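You operate a simulated robot arm through the tools that you are given. There is no shell and no other tool.

Carry out the task below with a simulated robot arm. There is one attempt and no reset: what you move stays moved.

JOB
Seal the bag in the vacuum sealer at 40 percent.
Fine: Switch on and set the dial, shut the lid and run one cycle; then open the lid and switch off again. The bag stays in the sealer; the other bags stay as they are.

Only the result counts: the job must be done as asked and must still hold three seconds after the hand-in. Knocking over, shifting, dropping, spilling or breaking anything else fails it. Lids that push on must go on centred and level and be pressed home; caps that screw on are set level and turned clockwise until they are tight.

ROBOT AND FRAMES
A 7-joint arm with a two-finger parallel gripper, fixed in place. Base frame: the origin is at the foot of the arm, x ahead of it, y to its left, z up; the work surface is at about z = 800. Readings come in mm, degrees, newtons and seconds.
With the tool pointing down near the work surface it reaches from about 300 to 700 mm from the base axis. Its first joint turns from -66.0 to 66.0 degrees. Payload 1.57 kg.
The tool frame sits at the grasp point between the pads (the TCP): z along the fingers, y along the line on which they close. The tips reach 30 mm beyond it. Largest opening 110 mm; finger width 24, thickness 12; the body of the gripper, 48 by 112 mm, starts 78 mm behind the TCP.
Orientation is that of the tool frame in the base frame, as a unit quaternion [w, x, y, z]. With the fingers straight down and closing along the base's y, the tool's x points along the base's -x, its y along +y and its z along -z.

CONTROLS
- The arm moves only by the tool play_rows. Its argument "moves" is a list of rows, each a list of 7 numbers: the opening, from 0 (shut) to 1 (fully open), then the shift along the base's x, y, z in mm, then the turn, a rotation vector about the base's x, y, z in degrees. In form: [[fingers, dx, dy, dz, rx, ry, rz], ...]. A call has 1 to 20 rows; each row shifts and turns the commanded pose from where the row before left it. Rows are played at 5 a second. More than 50 mm and 8.6 degrees between two rows, or a gripper value outside its range, and nothing of the call is played. Where a pose cannot be reached the arm comes as near as it can. A force on the tool above 90 N (or 10 N above the force at the start of the call, whichever is more), or a blocked arm, ends the call early, and 0.2 s more pass. The fingers move at their own pace (about 108 mm/s each) and stop on an object; they squeeze with about 29 N. The grip force told is the motor's: it shows also when the fingers shut on nothing. Time passes only in rows, and 0.2 s behind the last, so rows that do not move let the fingers close. The reply holds the time, the measured pose of the TCP, the force on the tool along the base axes, the opening and the grip force, in the units named above and with some noise, with the torque about the TCP (base axes, N m) and any sound that the robot's microphone picked up.
- Cameras (640 x 400 px; columns grow to the right, rows downward): "scene" is fixed at [162.7, -397.4, 1388]; the picture's right is [0.77, -0.64, 0.00], its down [-0.46, -0.55, -0.69] and it looks along [0.44, 0.54, -0.72] (base axes); focal length 214 px, centre (320, 200). "wrist" rides on the gripper at [70, 16, -141] in the tool frame; the picture's right is [-0.23, 0.97, 0.00], its down [-0.86, -0.20, -0.48] and it looks along [-0.47, -0.11, 0.88] (tool axes); focal length 222 px, centre (320, 200). There is no depth. A picture from a camera that has moved, and an enlarged one, comes with that camera's place and axes in the base frame and with its lens.
- grab_frame(camera): a new picture of that camera. No time passes.
- close_up(camera, box): a new picture of the part [left, top, right, bottom] of that camera's present view, enlarged. No time passes.
- hand_in(): hands the job in; it is judged then, once.

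Nothing tells you positions but the pictures and the camera data. Unless the task says otherwise, let go and move clear before handing in.

The tools are called as name(argument=value, ...) on one line, values as JSON. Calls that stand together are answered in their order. play_rows: Moves the arm, as the interface text tells. Its arguments: {"type":"object","properties":{"moves":{"type":"array","items":{"type":"array","items":{"type":"number"}}}},"required":["moves"]} The other tools are called the same way: grab_frame (camera) takes a picture; close_up (camera, box) takes an enlarged picture of a part of a camera's view; hand_in () hands the job in.

At the start:

```text
time: 0.0
ee_pos: [470.6, -10.9, 1220.4]
ee_rot: [-0.001, 0.0, 1.0, 0.0]
ft_force: [0.6, -0.2, 0.6]
torque: [0.0, -0.01, 0.01]
gripper_width: 110.2
grasp_force: 0.1
```

scene: 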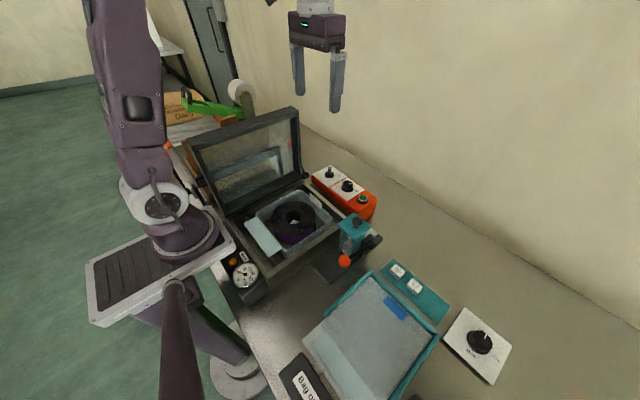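
wrist: 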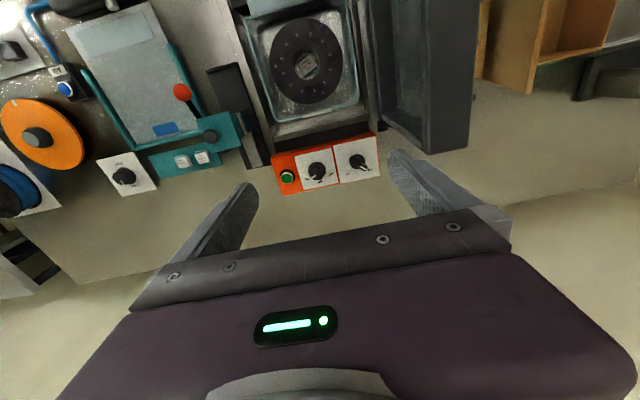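

I see a vacuum sealer with its lid open, with an orange control box beside it (two knobs and a green button), plus other devices nearby. I'll take enlarged views before planning any moves.

close_up(camera="scene", box=[160, 80, 400, 310])

close_up(camera="scene", box=[300, 150, 400, 230])

close_up(camera="wrist", box=[260, 120, 400, 210])

close_up(camera="wrist", box=[0, 0, 320, 200])

close_up(camera="scene", box=[220, 220, 540, 400])

```text
1.74 times, centred on (280, 195) of scene
camera zoom: at [162.7, -397.4, 1388.0], right [0.77, -0.64, 0.0], down [-0.46, -0.55, -0.69], along [0.44, 0.54, -0.72], focal length 373 px, centre (390, 209)
```

zoom: 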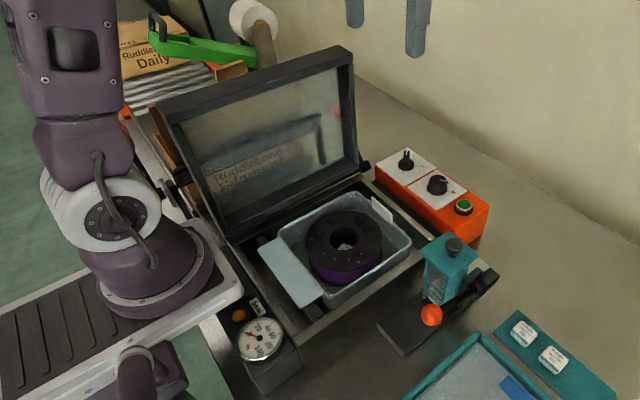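

```text
5.00 times, centred on (350, 190) of scene
camera zoom: at [162.7, -397.4, 1388.0], right [0.77, -0.64, 0.0], down [-0.46, -0.55, -0.69], along [0.44, 0.54, -0.72], focal length 1072 px, centre (170, 250)
```

zoom: 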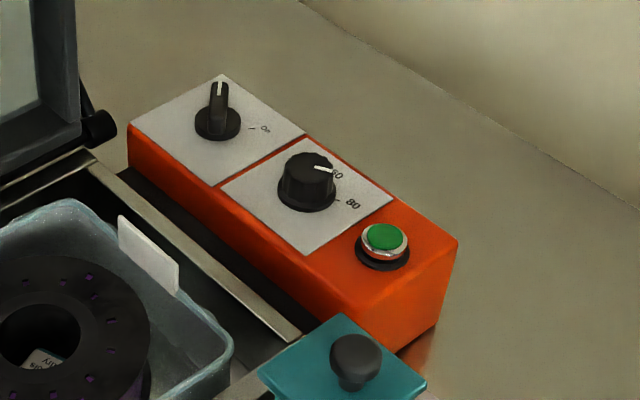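

```text
4.44 times, centred on (330, 165) of wrist
camera zoom: at [401.9, 5.5, 1362.7], right [0.23, 0.97, 0.0], down [0.86, -0.2, 0.48], along [0.47, -0.11, -0.88], focal length 987 px, centre (276, 356)
```

zoom: 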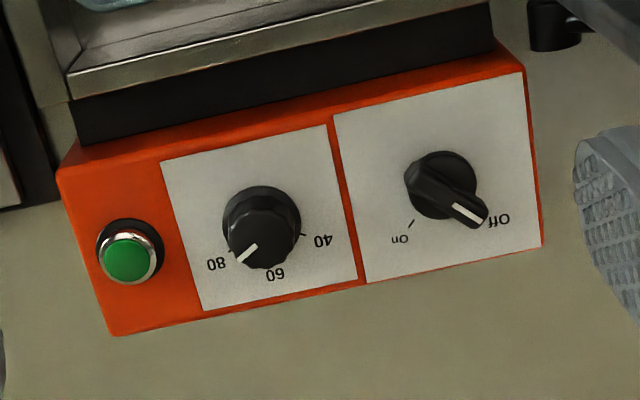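

```text
2.00 times, centred on (160, 100) of wrist
camera zoom: at [401.9, 5.5, 1362.7], right [0.23, 0.97, 0.0], down [0.86, -0.2, 0.48], along [0.47, -0.11, -0.88], focal length 444 px, centre (640, 400)
```

zoom: 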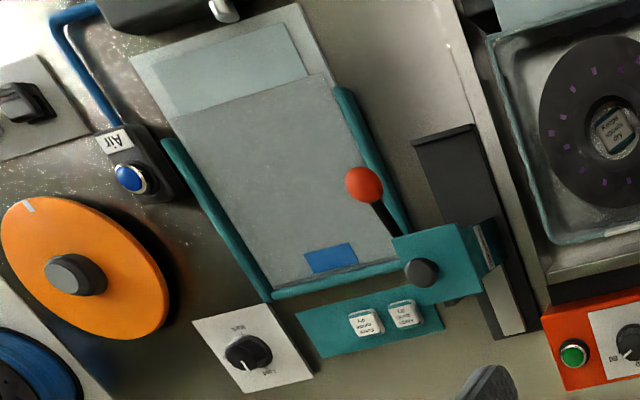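

```text
2.00 times, centred on (380, 310) of scene
camera zoom: at [162.7, -397.4, 1388.0], right [0.77, -0.64, 0.0], down [-0.46, -0.55, -0.69], along [0.44, 0.54, -0.72], focal length 429 px, centre (200, -20)
```

zoom: 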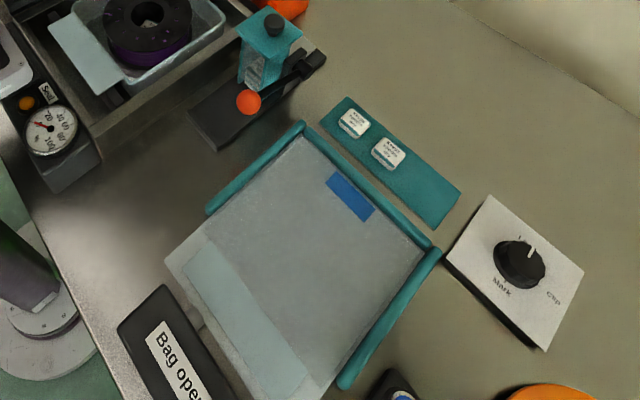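

The green button comes out near (574, -112, 901). The dial is near (578, -43) and the power knob near (578, 48), with Off at left and On clockwise from it. Next I'll look at the lid, its hinges and the front of the sealer.

close_up(camera="wrist", box=[340, 0, 500, 180])

close_up(camera="wrist", box=[200, 0, 400, 125])

close_up(camera="scene", box=[220, 190, 350, 310])

close_up(camera="scene", box=[160, 90, 330, 230])

```text
2.22 times, centred on (420, 90) of wrist
camera zoom: at [401.9, 5.5, 1362.7], right [0.23, 0.97, 0.0], down [0.86, -0.2, 0.48], along [0.47, -0.11, -0.88], focal length 494 px, centre (98, 444)
```

zoom: 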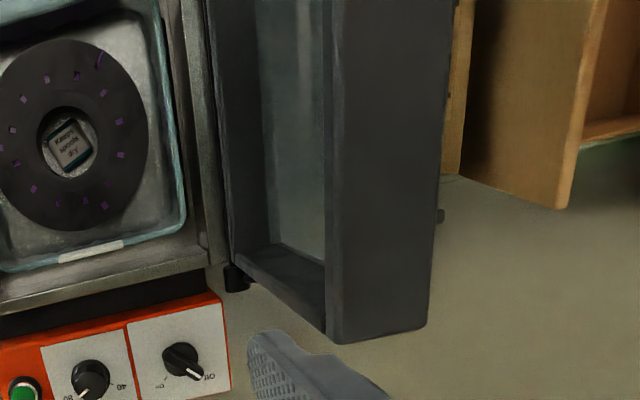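

```text
3.20 times, centred on (300, 62) of wrist
camera zoom: at [401.9, 5.5, 1362.7], right [0.23, 0.97, 0.0], down [0.86, -0.2, 0.48], along [0.47, -0.11, -0.88], focal length 711 px, centre (384, 640)
```

zoom: 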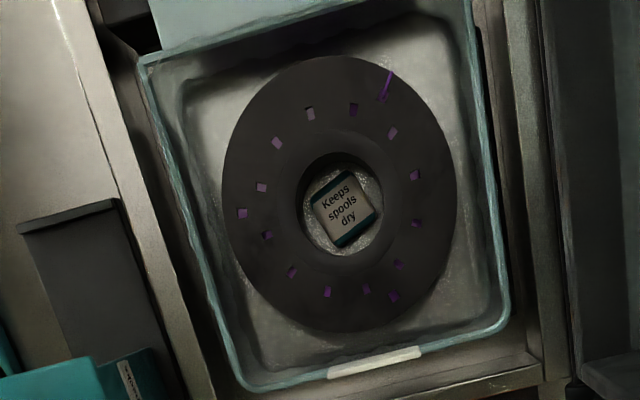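

```text
3.33 times, centred on (285, 250) of scene
camera zoom: at [162.7, -397.4, 1388.0], right [0.77, -0.64, 0.0], down [-0.46, -0.55, -0.69], along [0.44, 0.54, -0.72], focal length 715 px, centre (437, 33)
```

zoom: 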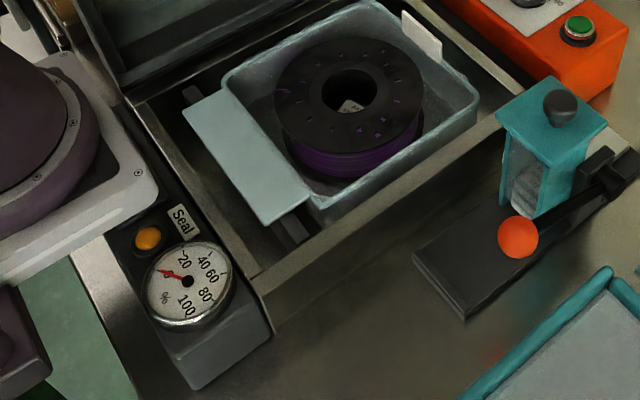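

```text
2.86 times, centred on (245, 160) of scene
camera zoom: at [162.7, -397.4, 1388.0], right [0.77, -0.64, 0.0], down [-0.46, -0.55, -0.69], along [0.44, 0.54, -0.72], focal length 613 px, centre (534, 314)
```

zoom: 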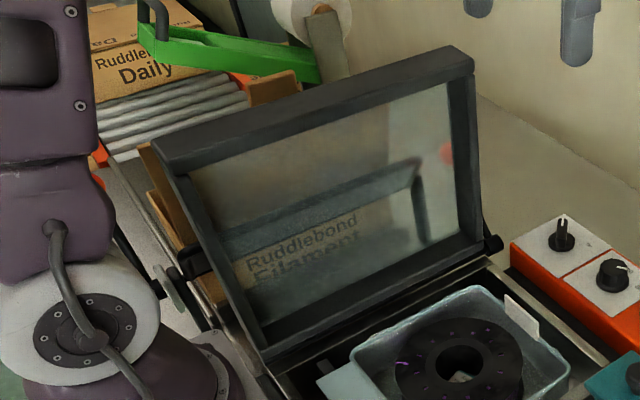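

The lid stands about vertical: rim near y=100, outer face near y=145, top near z=1125, hinged on the +y side over x≈210–500. I'll lower the arm with the fingers half closed, to look at the control panel closely.

play_rows(moves=[[0.5, 0, -10, -30, 0, 0, 0], [0.5, 0, -10, -30, 0, 0, 0], [0.5, 0, -10, -30, 0, 0, 0], [0.5, 0, 0, -30, 0, 0, 0], [0.5, 0, 0, -30, 0, 0, 0], [0.5, 0, 0, -30, 0, 0, 0], [0.5, 0, 0, 0, 0, 0, 0]])

grab_frame(camera="wrist")

grab_frame(camera="scene")

```text
time: 1.6
ee_pos: [471.3, -42.0, 1040.4]
ee_rot: [0.0, -0.001, 1.0, 0.0]
ft_force: [-0.1, 0.0, -1.4]
torque: [0.02, 0.01, 0.02]
gripper_width: 54.8
grasp_force: 0.1
```

```text
taken
camera wrist: at [402.3, -24.4, 1184.0], right [0.23, 0.97, 0.0], down [0.86, -0.2, 0.48], along [0.47, -0.11, -0.88], focal length 222 px, centre (320, 200)
```

wrist: 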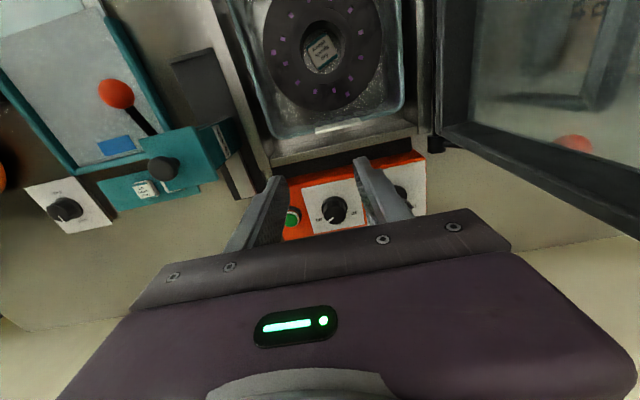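

```text
taken
```

scene: 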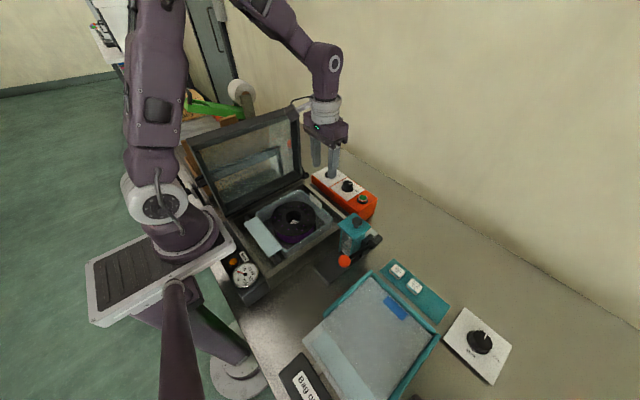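

The fingers hide parts of the panel. I'll open them and zoom in.

play_rows(moves=[[1, -20, 0, 0, 0, 0, 0], [1, -20, 0, 0, 0, 0, 0], [1, 0, 0, 0, 0, 0, 0]])

close_up(camera="wrist", box=[260, 140, 460, 265])

close_up(camera="scene", box=[310, 160, 390, 220])

```text
time: 2.4
ee_pos: [431.7, -42.4, 1039.4]
ee_rot: [0.001, -0.001, 1.0, 0.0]
ft_force: [0.4, -0.4, -0.7]
torque: [0.03, 0.01, -0.01]
gripper_width: 110.0
grasp_force: 0.1
```

```text
3.20 times, centred on (360, 202) of wrist
camera zoom: at [361.5, -25.6, 1182.7], right [0.23, 0.97, 0.0], down [0.86, -0.2, 0.48], along [0.47, -0.11, -0.88], focal length 711 px, centre (192, 192)
```

zoom: 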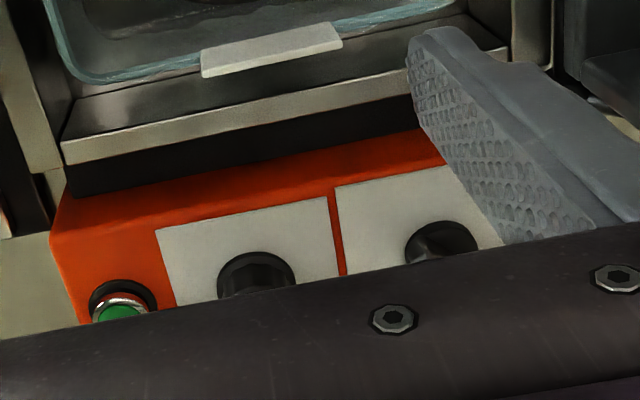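

```text
6.67 times, centred on (350, 190) of scene
camera zoom: at [162.7, -397.4, 1388.0], right [0.77, -0.64, 0.0], down [-0.46, -0.55, -0.69], along [0.44, 0.54, -0.72], focal length 1430 px, centre (120, 267)
```

zoom: 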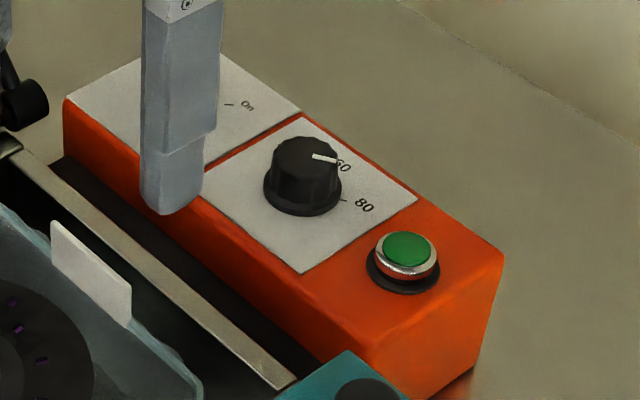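

The camera has to sit further forward and higher to see the panel unobstructed.

play_rows(moves=[[1, 30, 0, 20, 0, 0, 0], [1, 30, 0, 20, 0, 0, 0], [1, 30, 0, 20, 0, 0, 0], [1, 20, 0, 10, 0, 0, 0], [1, 0, 0, 0, 0, 0, 0]])

close_up(camera="wrist", box=[240, 80, 440, 205])

grab_frame(camera="wrist")

```text
time: 3.6
ee_pos: [541.7, -39.5, 1109.4]
ee_rot: [0.001, 0.001, 1.0, 0.0]
ft_force: [0.3, -0.6, -0.2]
torque: [0.02, -0.01, -0.02]
gripper_width: 110.2
grasp_force: 0.0
```

```text
3.20 times, centred on (340, 142) of wrist
camera zoom: at [472.5, -22.5, 1252.4], right [0.23, 0.97, 0.0], down [0.86, -0.2, 0.48], along [0.47, -0.11, -0.88], focal length 711 px, centre (256, 384)
```

zoom: 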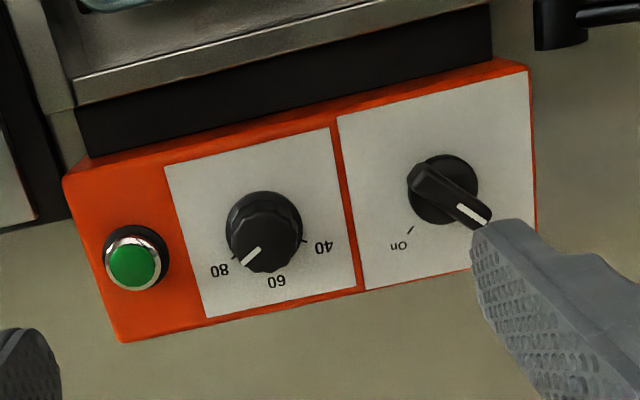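

```text
taken
camera wrist: at [472.5, -22.5, 1252.4], right [0.23, 0.97, 0.0], down [0.86, -0.2, 0.48], along [0.47, -0.11, -0.88], focal length 222 px, centre (320, 200)
```

wrist: 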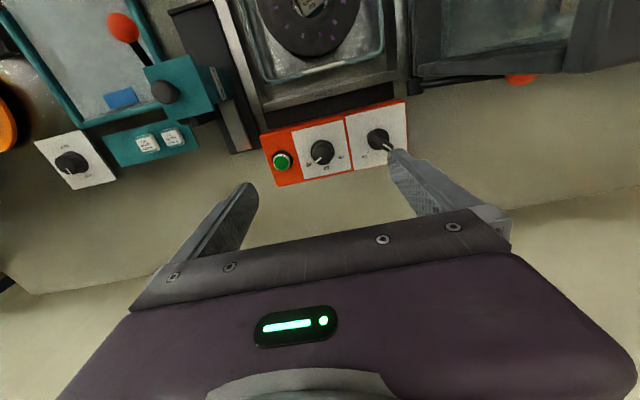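

Panel surface is at about z=884. Power knob centre is about (578, 50), its bar at roughly 45° azimuth with the On tick near -45°. Dial is about (577, -43), button (576, -112). I'll move above the power knob with the tool yawed +45°.

play_rows(moves=[[0.5, 6, 15, -10, 0, 0, 7.5], [0.5, 6, 15, -10, 0, 0, 7.5], [0.5, 6, 15, -10, 0, 0, 7.5], [0.5, 6, 15, -10, 0, 0, 7.5], [0.5, 6, 15, -10, 0, 0, 7.5], [0.5, 6, 14, -10, 0, 0, 7.5], [0.5, 0, 0, -30, 0, 0, 0], [0.5, 0, 0, -30, 0, 0, 0], [0.5, 0, 0, 0, 0, 0, 0]])

grab_frame(camera="wrist")

close_up(camera="scene", box=[290, 130, 390, 210])

```text
time: 5.6
ee_pos: [578.6, 46.8, 990.1]
ee_rot: [0.0, -0.383, 0.924, 0.0]
ft_force: [1.0, -0.3, -0.6]
torque: [0.0, 0.0, -0.01]
gripper_width: 55.2
grasp_force: 0.1
```

```text
taken
camera wrist: at [517.5, 9.9, 1133.0], right [-0.53, 0.85, 0.0], down [0.75, 0.46, 0.48], along [0.41, 0.25, -0.88], focal length 222 px, centre (320, 200)
```

wrist: 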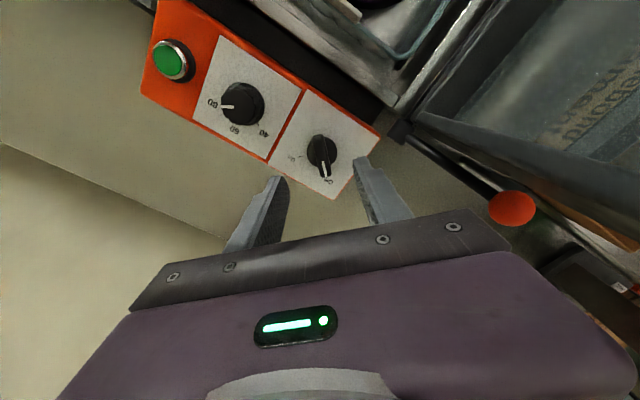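

```text
5.00 times, centred on (340, 170) of scene
camera zoom: at [162.7, -397.4, 1388.0], right [0.77, -0.64, 0.0], down [-0.46, -0.55, -0.69], along [0.44, 0.54, -0.72], focal length 1072 px, centre (220, 350)
```

zoom: 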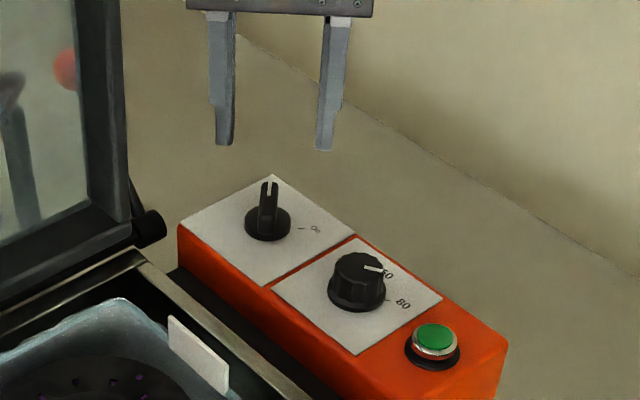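

I'm above the power knob. I'll zoom in to check alignment and look at the orange item behind the lid.

close_up(camera="wrist", box=[240, 90, 400, 190])

close_up(camera="wrist", box=[400, 60, 640, 300])

```text
4.00 times, centred on (320, 140) of wrist
camera zoom: at [517.5, 9.9, 1133.0], right [-0.53, 0.85, 0.0], down [0.75, 0.46, 0.48], along [0.41, 0.25, -0.88], focal length 888 px, centre (320, 440)
```

zoom: 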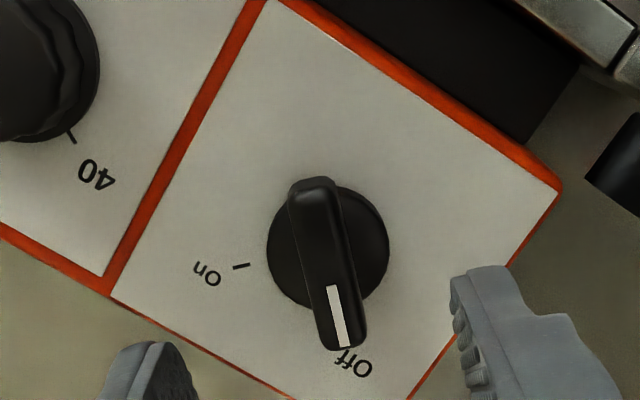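

```text
1.67 times, centred on (520, 180) of wrist
camera zoom: at [517.5, 9.9, 1133.0], right [-0.53, 0.85, 0.0], down [0.75, 0.46, 0.48], along [0.41, 0.25, -0.88], focal length 370 px, centre (-13, 233)
```

zoom: 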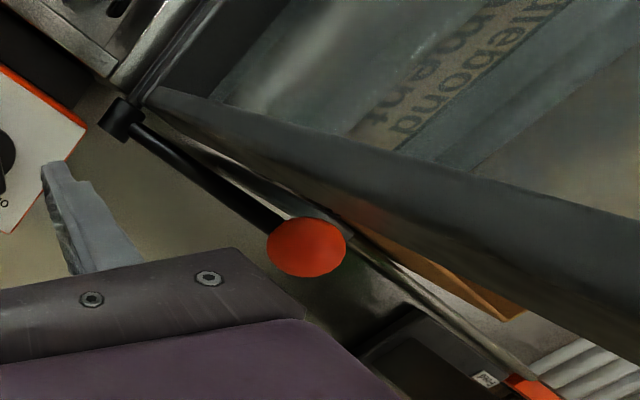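

There is a lever with an orange ball at the lid hinge, ball near (514, 200, 970), which I can use for both closing and opening. The power knob is centred at about (578, 49.5), so I'll descend over its bar and grip it.

play_rows(moves=[[0.5, 1.4, 1.3, -20, 0, 0, 0], [0.5, 0, 0, -20, 0, 0, 0], [0.5, 0, 0, -12, 0, 0, 0], [0.5, 0, 0, -10, 0, 0, 0], [0.5, 0, 0, 0, 0, 0, 0]])

close_up(camera="scene", box=[290, 130, 390, 210])

close_up(camera="wrist", box=[220, 90, 420, 215])

```text
time: 6.8
ee_pos: [578.9, 50.2, 927.4]
ee_rot: [0.0, -0.382, 0.924, 0.0]
ft_force: [1.3, -0.2, 0.1]
torque: [0.0, 0.01, 0.04]
gripper_width: 54.8
grasp_force: 0.1
```

```text
5.00 times, centred on (340, 170) of scene
camera zoom: at [162.7, -397.4, 1388.0], right [0.77, -0.64, 0.0], down [-0.46, -0.55, -0.69], along [0.44, 0.54, -0.72], focal length 1072 px, centre (220, 350)
```

zoom: 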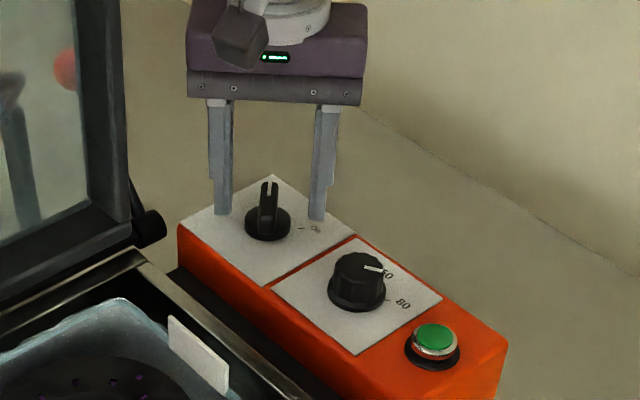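

```text
3.20 times, centred on (320, 152) of wrist
camera zoom: at [518.3, 12.1, 1070.7], right [-0.53, 0.85, 0.0], down [0.75, 0.46, 0.48], along [0.41, 0.25, -0.88], focal length 711 px, centre (320, 352)
```

zoom: 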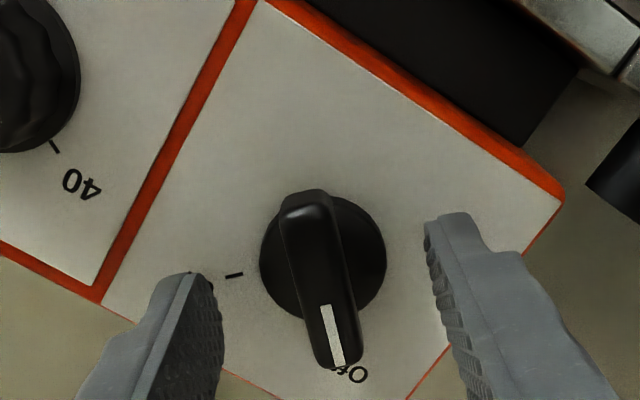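

The bar is centred between the fingers. I'll go slightly lower and close.

play_rows(moves=[[0.5, 0, 0, -3, 0, 0, 0], [0.0, 0, 0, 0, 0, 0, 0], [0.0, 0, 0, 0, 0, 0, 0], [0.0, 0, 0, 0, 0, 0, 0], [0.0, 0, 0, 0, 0, 0, 0]])

close_up(camera="wrist", box=[220, 90, 420, 215])

```text
time: 8.0
ee_pos: [578.9, 50.2, 925.5]
ee_rot: [0.001, -0.384, 0.923, 0.001]
ft_force: [-4.7, 6.2, 3.4]
torque: [0.15, 0.06, -0.02]
gripper_width: 12.9
grasp_force: 30.1
```

```text
3.20 times, centred on (320, 152) of wrist
camera zoom: at [517.6, 12.9, 1068.2], right [-0.53, 0.85, 0.0], down [0.75, 0.46, 0.48], along [0.41, 0.25, -0.88], focal length 711 px, centre (320, 352)
```

zoom: 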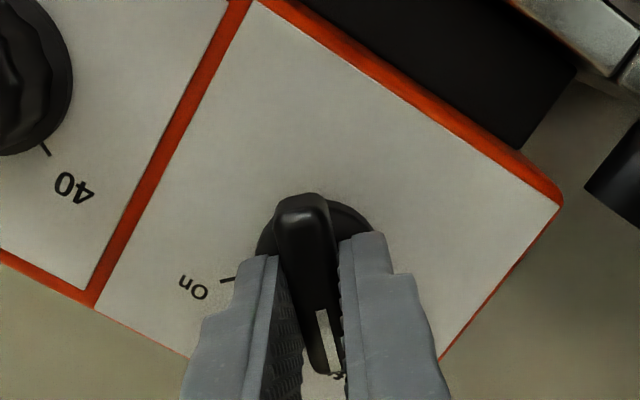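

The bar is held at 12.9 mm. Now I'll turn it clockwise by about 88° toward On.

play_rows(moves=[[0, -0.5, 0.5, 0, 0, 0, -8], [0, 0, 0, 0, 0, 0, -8], [0, 0, 0, 0, 0, 0, -8], [0, 0, 0, 0, 0, 0, -8], [0, 0, 0, 0, 0, 0, -8], [0, 0, 0, 0, 0, 0, -8], [0, 0, 0, 0, 0, 0, -8], [0, 0, 0, 0, 0, 0, -8], [0, 0, 0, 0, 0, 0, -8], [0, 0, 0, 0, 0, 0, -8], [0, 0, 0, 0, 0, 0, -8], [0, 0, 0, 0, 0, 0, 0]])

close_up(camera="wrist", box=[220, 90, 420, 215])

close_up(camera="scene", box=[290, 130, 390, 210])

```text
time: 10.6
ee_pos: [577.6, 47.0, 925.0]
ee_rot: [0.001, 0.367, 0.93, -0.001]
ft_force: [11.9, -27.7, 13.7]
torque: [-0.46, -0.47, -0.01]
gripper_width: 13.1
grasp_force: 30.0
```

```text
3.20 times, centred on (320, 152) of wrist
camera zoom: at [539.2, 107.5, 1067.9], right [0.83, 0.56, 0.0], down [0.49, -0.73, 0.48], along [0.27, -0.4, -0.88], focal length 711 px, centre (320, 352)
```

zoom: 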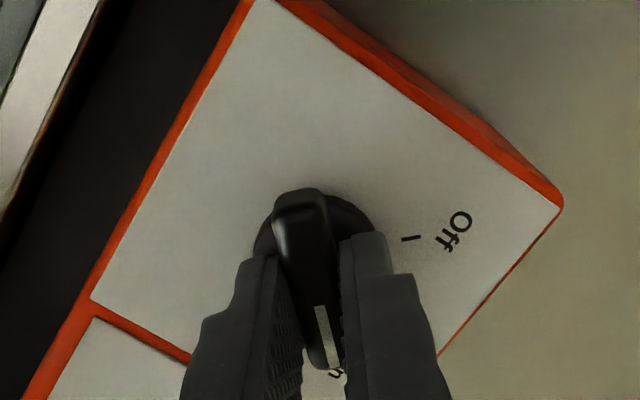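

```text
5.00 times, centred on (340, 170) of scene
camera zoom: at [162.7, -398.1, 1387.7], right [0.77, -0.64, 0.0], down [-0.46, -0.55, -0.7], along [0.44, 0.54, -0.72], focal length 1072 px, centre (220, 350)
```

zoom: 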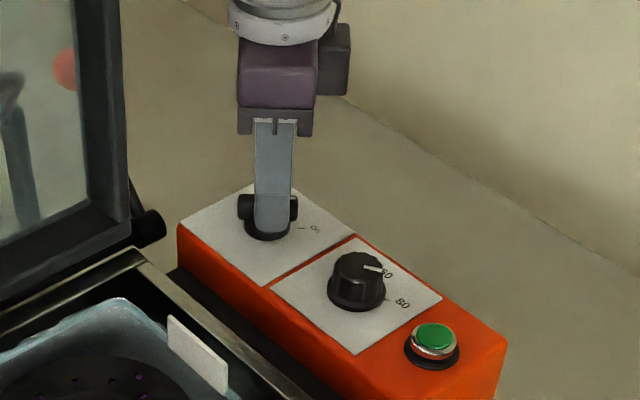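

The bar now points at On. I'll release it and check the result.

play_rows(moves=[[0.4, 0, 0, 0, 0, 0, 0], [0.4, 0, 0, 0, 0, 0, 0], [0.4, 0, 0, 30, 0, 0, 0], [0.4, 0, 0, 30, 0, 0, 0], [0.4, 0, 0, 0, 0, 0, 0]])

close_up(camera="wrist", box=[220, 70, 420, 195])

grab_frame(camera="scene")

```text
time: 11.8
ee_pos: [577.3, 50.9, 983.4]
ee_rot: [-0.001, 0.366, 0.931, 0.0]
ft_force: [-0.1, -0.2, -0.5]
torque: [0.02, 0.01, 0.0]
gripper_width: 44.0
grasp_force: 0.1
```

```text
3.20 times, centred on (320, 132) of wrist
camera zoom: at [538.1, 109.9, 1127.5], right [0.83, 0.56, 0.0], down [0.49, -0.73, 0.48], along [0.27, -0.4, -0.88], focal length 711 px, centre (320, 416)
```

zoom: 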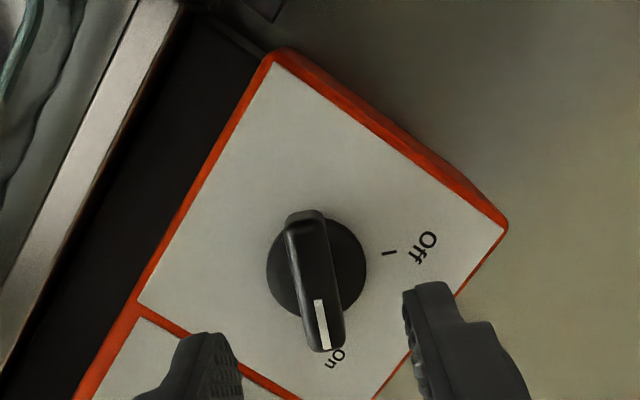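

```text
taken
```

scene: 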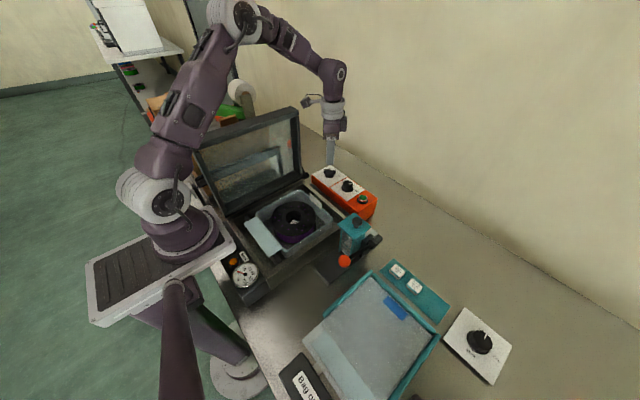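

The power knob is at On. Now I'll move above the dial to read its scale.

play_rows(moves=[[0.5, 0, -20, 4, 0, 0, 0], [0.5, 0, -20, 4, 0, 0, 0], [0.5, 0, -20, 4, 0, 0, 0], [0.5, 0, -20, 0, 0, 0, 0], [0.5, 0, -14, 0, 0, 0, 0], [0.5, 0, 0, 0, 0, 0, 0]])

close_up(camera="wrist", box=[220, 70, 420, 195])

grab_frame(camera="wrist")

```text
time: 13.2
ee_pos: [577.3, -44.8, 997.6]
ee_rot: [-0.001, 0.365, 0.931, 0.0]
ft_force: [0.5, 1.0, 0.6]
torque: [0.0, 0.02, -0.01]
gripper_width: 54.9
grasp_force: 0.0
```

```text
3.20 times, centred on (320, 132) of wrist
camera zoom: at [537.8, 15.6, 1141.0], right [0.83, 0.56, 0.0], down [0.49, -0.73, 0.48], along [0.27, -0.4, -0.88], focal length 711 px, centre (320, 416)
```

zoom: 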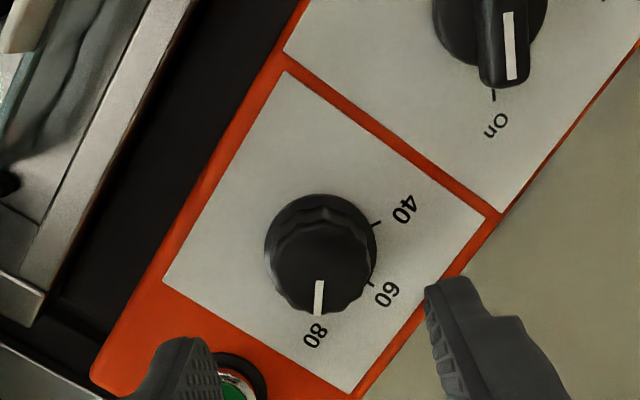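

```text
taken
camera wrist: at [537.8, 15.6, 1141.0], right [0.83, 0.56, 0.0], down [0.49, -0.73, 0.48], along [0.27, -0.4, -0.88], focal length 222 px, centre (320, 200)
```

wrist: 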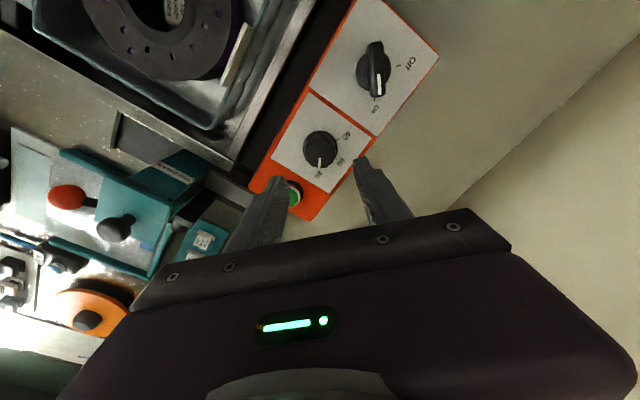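

The dial pointer reads about 80. 60 is straight ahead (+x) and the 40 tick sits about 58° counterclockwise from it, so I need roughly +117°. I'll pre-rotate the tool to yaw -65° above the dial, so the turn stays in range.

play_rows(moves=[[0.5, -0.8, 1.8, 0, 0, 0, -7.4], [0.5, 0, 0, 0, 0, 0, -7.4], [0.5, 0, 0, -20, 0, 0, -7.2], [0.5, 0, 0, -20, 0, 0, 0], [0.5, 0, 0, 0, 0, 0, 0]])

close_up(camera="wrist", box=[220, 80, 420, 205])

close_up(camera="scene", box=[310, 150, 390, 210])

```text
time: 14.4
ee_pos: [577.0, -42.4, 957.1]
ee_rot: [-0.001, 0.538, 0.843, 0.0]
ft_force: [-0.2, 0.1, -0.4]
torque: [-0.03, 0.01, 0.0]
gripper_width: 55.1
grasp_force: 0.1
```

```text
3.20 times, centred on (320, 142) of wrist
camera zoom: at [562.0, 27.6, 1100.4], right [0.98, 0.21, 0.0], down [0.18, -0.86, 0.48], along [0.1, -0.47, -0.88], focal length 711 px, centre (320, 384)
```

zoom: 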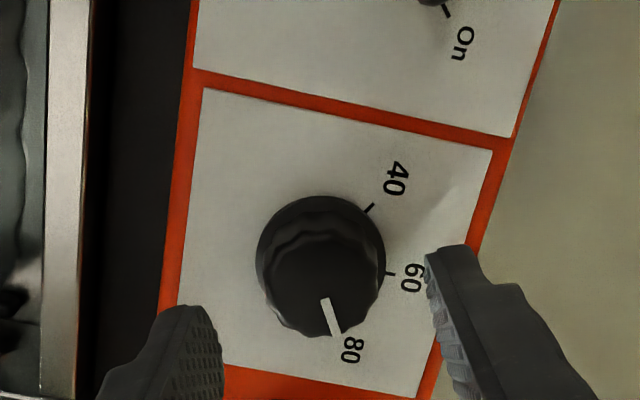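

```text
6.67 times, centred on (350, 180) of scene
camera zoom: at [162.7, -397.4, 1388.0], right [0.77, -0.64, 0.0], down [-0.46, -0.55, -0.69], along [0.44, 0.54, -0.72], focal length 1430 px, centre (120, 333)
```

zoom: 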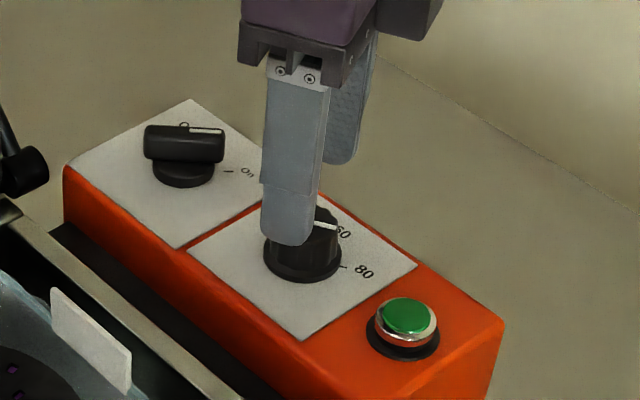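

The geometry fits ticks about 60° apart, with the pointer near -57° and 40 near +60°. I'll descend and grip the dial.

play_rows(moves=[[0.5, 0, -0.3, -15, 0, 0, 0], [0.5, 0, 0, -10, 0, 0, 0], [0.5, 0, 0, -8, 0, 0, 0], [0.5, 0, 0, 0, 0, 0, 0], [0.0, 0, 0, 0, 0, 0, 0], [0.0, 0, 0, 0, 0, 0, 0], [0.0, 0, 0, 0, 0, 0, 0]])

close_up(camera="wrist", box=[220, 80, 420, 205])

```text
time: 16.0
ee_pos: [576.8, -41.4, 923.6]
ee_rot: [-0.001, 0.538, 0.843, -0.001]
ft_force: [1.2, 0.1, -5.0]
torque: [-0.06, -0.06, -0.03]
gripper_width: 32.8
grasp_force: 41.0
```

```text
3.20 times, centred on (320, 142) of wrist
camera zoom: at [562.0, 28.2, 1066.7], right [0.98, 0.21, 0.0], down [0.18, -0.86, 0.48], along [0.1, -0.47, -0.88], focal length 711 px, centre (320, 384)
```

zoom: 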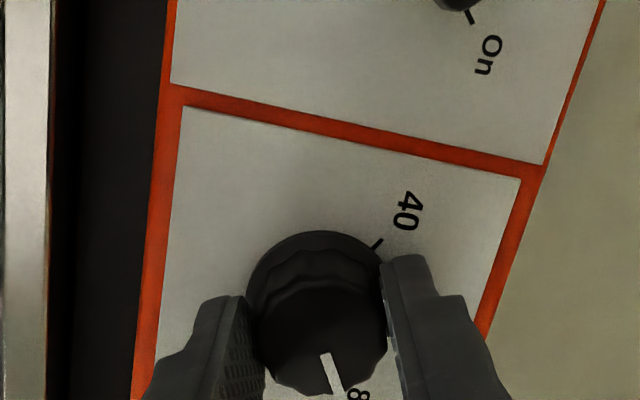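

The dial is gripped at 32.8 mm with little side force. I'll turn it counterclockwise, about 117°.

play_rows(moves=[[0, 0, 0, 0, 0, 0, 8.3], [0, 0, 0, 0, 0, 0, 8.3], [0, 0, 0, 0, 0, 0, 8.3], [0, 0, 0, 0, 0, 0, 8.3], [0, 0, 0, 0, 0, 0, 8.3], [0, 0, 0, 0, 0, 0, 8.3], [0, 0, 0, 0, 0, 0, 8.3], [0, 0, 0, 0, 0, 0, 8.3], [0, 0, 0, 0, 0, 0, 8.3], [0, 0, 0, 0, 0, 0, 8.3], [0, 0, 0, 0, 0, 0, 8.3], [0, 0, 0, 0, 0, 0, 8.3], [0, 0, 0, 0, 0, 0, 8.3], [0, 0, 0, 0, 0, 0, 8.3], [0, 0, 0, 0, 0, 0, 0]])

close_up(camera="wrist", box=[220, 80, 420, 205])

close_up(camera="scene", box=[310, 150, 390, 210])

```text
time: 19.2
ee_pos: [577.1, -43.0, 923.1]
ee_rot: [-0.003, -0.433, 0.902, 0.0]
ft_force: [-23.6, -6.6, 2.1]
torque: [-0.33, 0.8, 0.03]
gripper_width: 33.0
grasp_force: 40.8
```

```text
3.20 times, centred on (320, 142) of wrist
camera zoom: at [521.0, -86.9, 1067.0], right [-0.62, 0.79, 0.0], down [0.69, 0.54, 0.48], along [0.37, 0.29, -0.88], focal length 711 px, centre (320, 384)
```

zoom: 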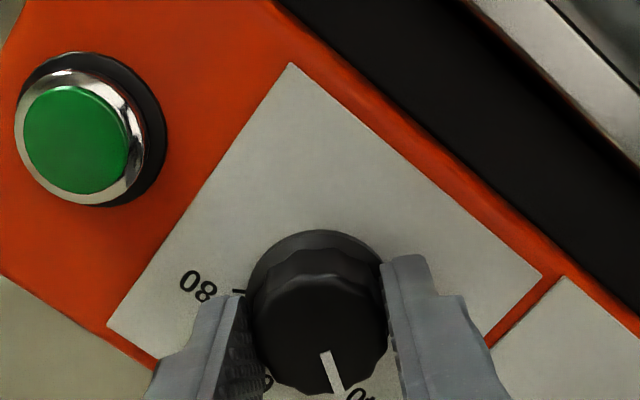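

```text
6.67 times, centred on (350, 180) of scene
camera zoom: at [162.1, -397.5, 1388.0], right [0.77, -0.64, 0.0], down [-0.46, -0.55, -0.7], along [0.44, 0.54, -0.72], focal length 1430 px, centre (120, 333)
```

zoom: 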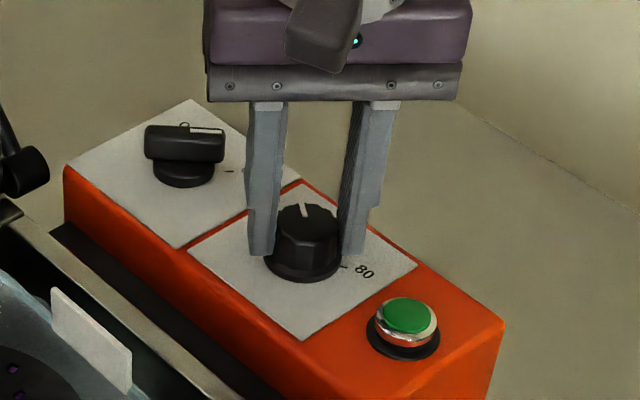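

The pointer followed the gripper. I'll release, lift, and compare the pointer with the 40 tick.

play_rows(moves=[[0.5, 0, 0, 0, 0, 0, 0], [0.5, 0, 0, 0, 0, 0, 0], [0.5, 0, 0, 15, 0, 0, 0], [0.5, 0, 0, 20, 0, 0, 0], [0.5, 0, 0, 25, 0, 0, 0], [0.5, 0, 0, 0, 0, 0, 0]])

close_up(camera="wrist", box=[260, 90, 380, 165])

close_up(camera="scene", box=[320, 160, 380, 205])

```text
time: 20.6
ee_pos: [580.4, -44.2, 984.8]
ee_rot: [-0.001, -0.432, 0.902, 0.0]
ft_force: [0.5, 0.0, 0.4]
torque: [-0.01, 0.01, 0.01]
gripper_width: 54.7
grasp_force: 0.1
```

```text
5.33 times, centred on (320, 128) of wrist
camera zoom: at [523.4, -88.0, 1126.8], right [-0.62, 0.79, 0.0], down [0.69, 0.54, 0.48], along [0.38, 0.3, -0.88], focal length 1185 px, centre (320, 587)
```

zoom: 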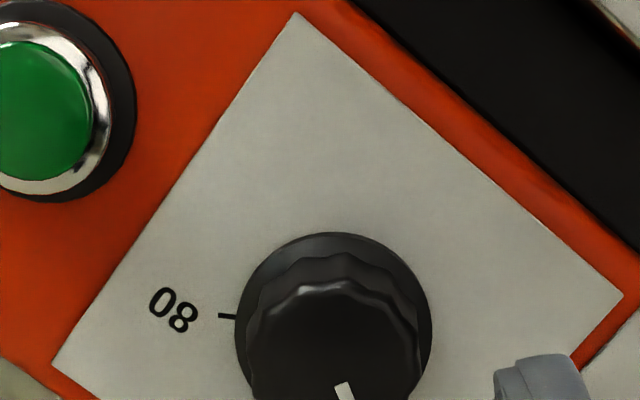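

```text
8.89 times, centred on (350, 182) of scene
camera zoom: at [162.7, -397.4, 1388.0], right [0.77, -0.64, 0.0], down [-0.46, -0.55, -0.69], along [0.44, 0.54, -0.72], focal length 1906 px, centre (53, 356)
```

zoom: 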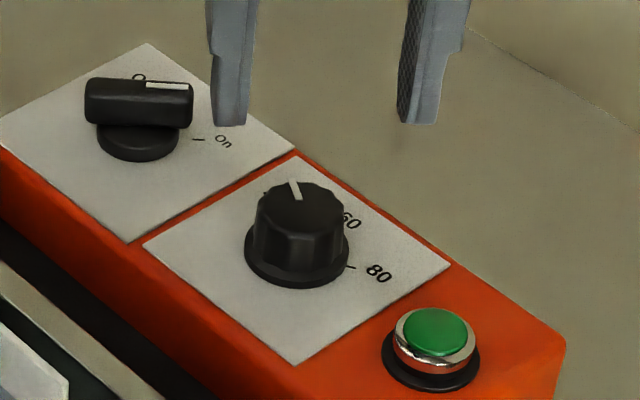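

I'll rotate back to a yaw where both the pointer and the 40 mark show.

play_rows(moves=[[0.5, 0, 0, 3, 0, 0, -8.2], [0.5, 0, 0, 3, 0, 0, -8.2], [0.5, 0, 0, 3, 0, 0, -8.2], [0.5, 0, 0, 3, 0, 0, -8.2], [0.5, 0, 0, 0, 0, 0, -8.2], [0.5, 0, 0, 0, 0, 0, -8.2], [0.5, 0, 0, 0, 0, 0, -8.2], [0.5, 0, 0, 0, 0, 0, -8.2], [0.5, 0, 0, 0, 0, 0, -8.2], [0.5, 0, 0, 0, 0, 0, -8.2], [0.5, 0, 0, 0, 0, 0, -8.2], [0.8, 0, 0, 0, 0, 0, 0], [0.8, 0, 0, 0, 0, 0, 0]])

close_up(camera="wrist", box=[260, 110, 380, 185])

```text
time: 23.4
ee_pos: [577.8, -42.3, 995.4]
ee_rot: [0.0, 0.334, 0.943, 0.0]
ft_force: [0.1, 0.4, 0.0]
torque: [0.01, 0.01, 0.04]
gripper_width: 87.8
grasp_force: 0.0
```

```text
5.33 times, centred on (320, 148) of wrist
camera zoom: at [534.2, 13.9, 1138.5], right [0.79, 0.61, 0.0], down [0.54, -0.69, 0.48], along [0.29, -0.38, -0.88], focal length 1185 px, centre (320, 480)
```

zoom: 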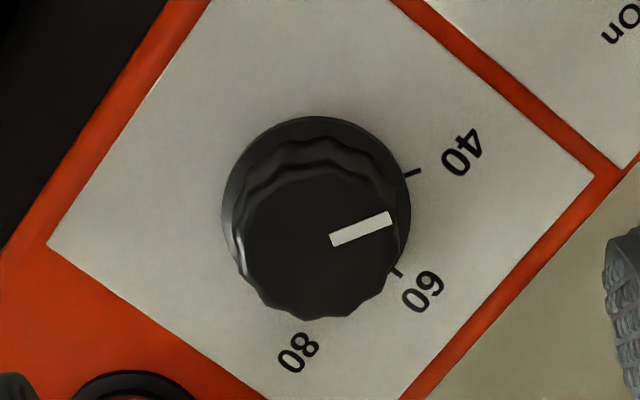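

The pointer lines up with the 40 tick to within about a degree. Next is the lid lever. I'll move around at x≈577, clear of the lid, to look at the orange ball from behind.

play_rows(moves=[[0.8, 0, 0, 30, 0, 0, -4.25], [0.8, 0, 0, 30, 0, 0, -4.25], [0.8, 0, 10, 30, 0, 0, -4.25], [0.8, 0, 20, 13, 0, 0, -4.25], [0.8, 0, 25, 0, 0, 0, -4.25], [0.8, 0, 25, 0, 0, 0, -4.25], [0.8, 0, 25, 0, 0, 0, -4.25], [0.8, 0, 25, 0, 0, 0, -4.25], [0.8, 0, 25, 0, 0, 0, -4.25], [0.8, 0, 25, 0, 0, 0, -4.25], [0.8, 0, 25, 0, 0, 0, -4.25], [0.8, 0, 25, 0, 0, 0, -4.25], [0.8, 0, 25, 0, 0, 0, 0], [0.8, 0, 18, 0, 0, 0, 0], [0.8, 0, 0, 0, 0, 0, 0]])

grab_frame(camera="wrist")

grab_frame(camera="scene")

```text
time: 26.6
ee_pos: [578.3, 231.3, 1098.2]
ee_rot: [0.0, 0.707, 0.707, 0.0]
ft_force: [-0.7, -0.5, 0.3]
torque: [0.01, -0.02, -0.01]
gripper_width: 87.9
grasp_force: 0.1
```

```text
taken
camera wrist: at [594.8, 300.6, 1240.5], right [0.97, -0.23, 0.0], down [-0.2, -0.86, 0.48], along [-0.11, -0.47, -0.88], focal length 222 px, centre (320, 200)
```

wrist: 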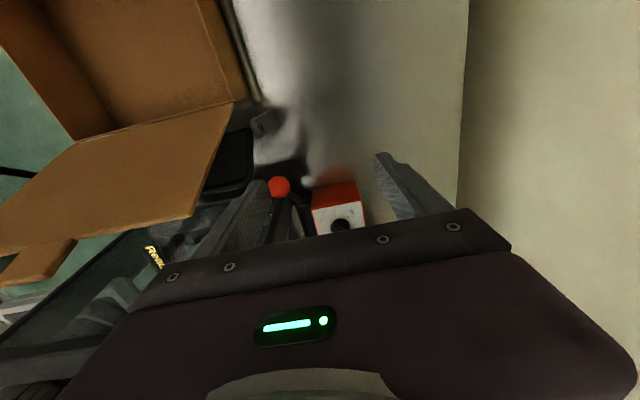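

```text
taken
```

scene: 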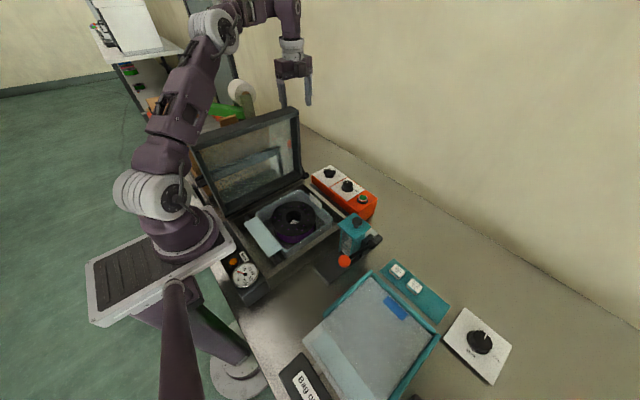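

The ball is visible from behind; there are open cardboard boxes nearby that I must not touch. I'll zoom in on both.

close_up(camera="wrist", box=[200, 80, 400, 240])

close_up(camera="scene", box=[150, 60, 310, 180])

```text
2.50 times, centred on (300, 160) of wrist
camera zoom: at [594.8, 300.6, 1240.5], right [0.97, -0.23, 0.0], down [-0.2, -0.86, 0.48], along [-0.11, -0.47, -0.88], focal length 555 px, centre (370, 300)
```

zoom: 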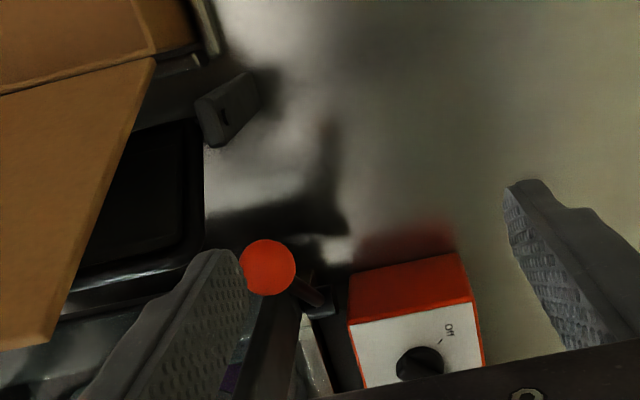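

```text
3.33 times, centred on (230, 120) of scene
camera zoom: at [162.8, -397.3, 1388.0], right [0.77, -0.64, 0.0], down [-0.46, -0.55, -0.69], along [0.44, 0.54, -0.72], focal length 715 px, centre (620, 467)
```

zoom: 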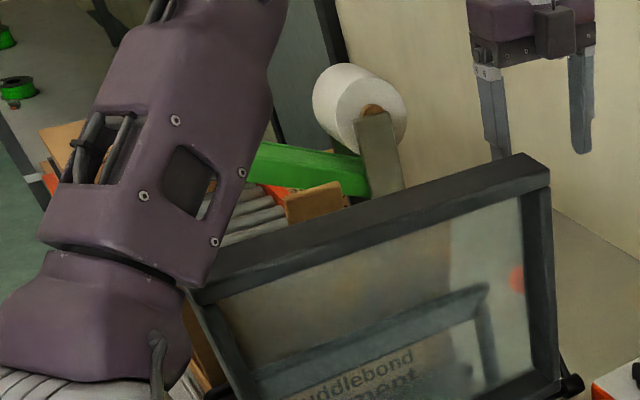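

The ball is at about (514, 192, 976), radius about 14, and the hinge axis at about y=110, z=881, so the lever is about 125 mm long. With yaw -90° the fingers straddle the ball along x. I'll move above it.

play_rows(moves=[[0.55, -16, -9.5, 0, 0, 0, 0], [0.55, -16, -9.5, 0, 0, 0, 0], [0.55, -16, -9.5, 0, 0, 0, 0], [0.55, -16, -9.5, 0, 0, 0, 0], [0.55, 0, 0, -20, 0, 0, 0], [0.55, 0, 0, -20, 0, 0, 0], [0.55, 0, 0, 0, 0, 0, 0]])

grab_frame(camera="wrist")

grab_frame(camera="scene")

```text
time: 28.2
ee_pos: [512.7, 193.3, 1057.5]
ee_rot: [0.0, 0.706, 0.708, 0.0]
ft_force: [-0.3, 0.3, 0.4]
torque: [0.02, -0.01, 0.0]
gripper_width: 60.6
grasp_force: 0.1
```

```text
taken
camera wrist: at [529.3, 262.8, 1200.7], right [0.97, -0.23, 0.0], down [-0.2, -0.86, 0.48], along [-0.11, -0.47, -0.88], focal length 222 px, centre (320, 200)
```

wrist: 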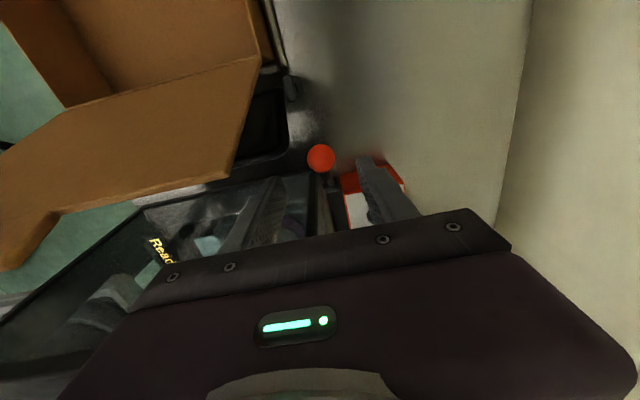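

```text
taken
```

scene: 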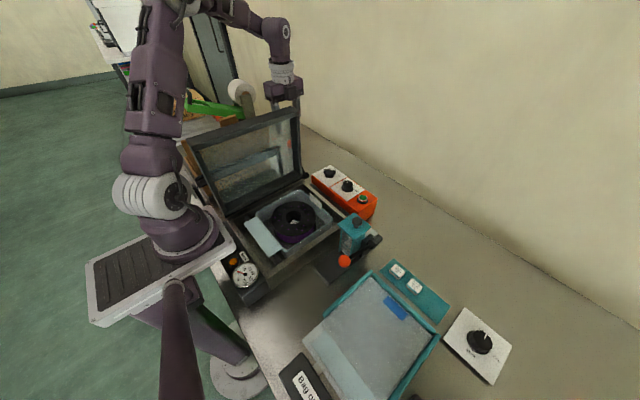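

The flap's near corner works out to about (471, 229, 1091), so the gripper body needs care: I'll yaw 5° to balance the clearance between lid and flap. Then I'll descend in steps.

play_rows(moves=[[0.5, 1.2, 0, 0, 0, 0, 5], [0.5, 0, 0, -15, 0, 0, 0], [0.5, 0, 0, -15, 0, 0, 0], [0.5, 0, 0, 0, 0, 0, 0]])

grab_frame(camera="wrist")

close_up(camera="scene", box=[230, 50, 330, 130])

```text
time: 29.2
ee_pos: [515.1, 193.0, 1027.2]
ee_rot: [0.0, 0.675, 0.738, 0.0]
ft_force: [0.7, -0.2, 0.0]
torque: [0.02, -0.05, -0.02]
gripper_width: 55.1
grasp_force: 0.1
```

```text
taken
camera wrist: at [524.6, 263.9, 1170.8], right [0.99, -0.14, 0.0], down [-0.12, -0.87, 0.48], along [-0.07, -0.47, -0.88], focal length 222 px, centre (320, 200)
```

wrist: 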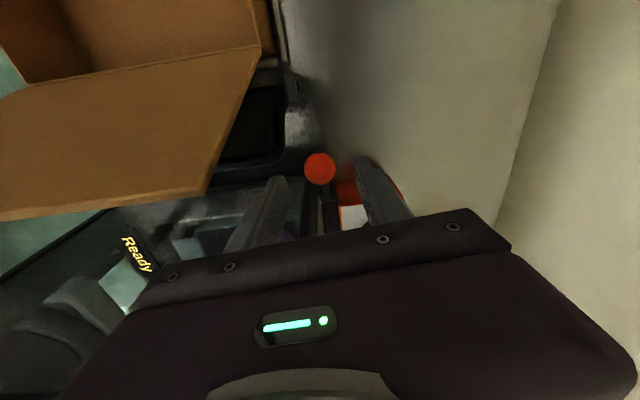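

```text
5.00 times, centred on (280, 90) of scene
camera zoom: at [162.7, -397.4, 1388.0], right [0.77, -0.64, 0.0], down [-0.46, -0.55, -0.69], along [0.44, 0.54, -0.72], focal length 1072 px, centre (520, 750)
```

zoom: 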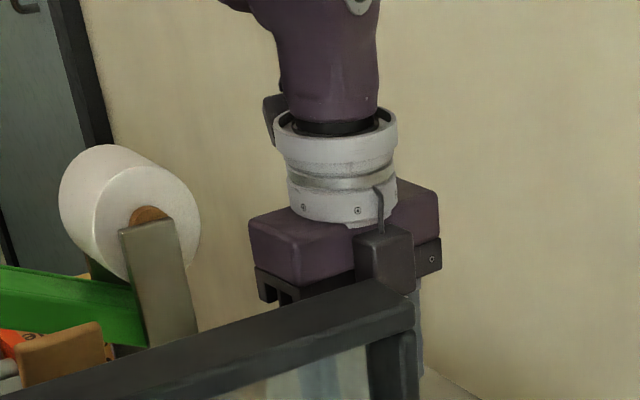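

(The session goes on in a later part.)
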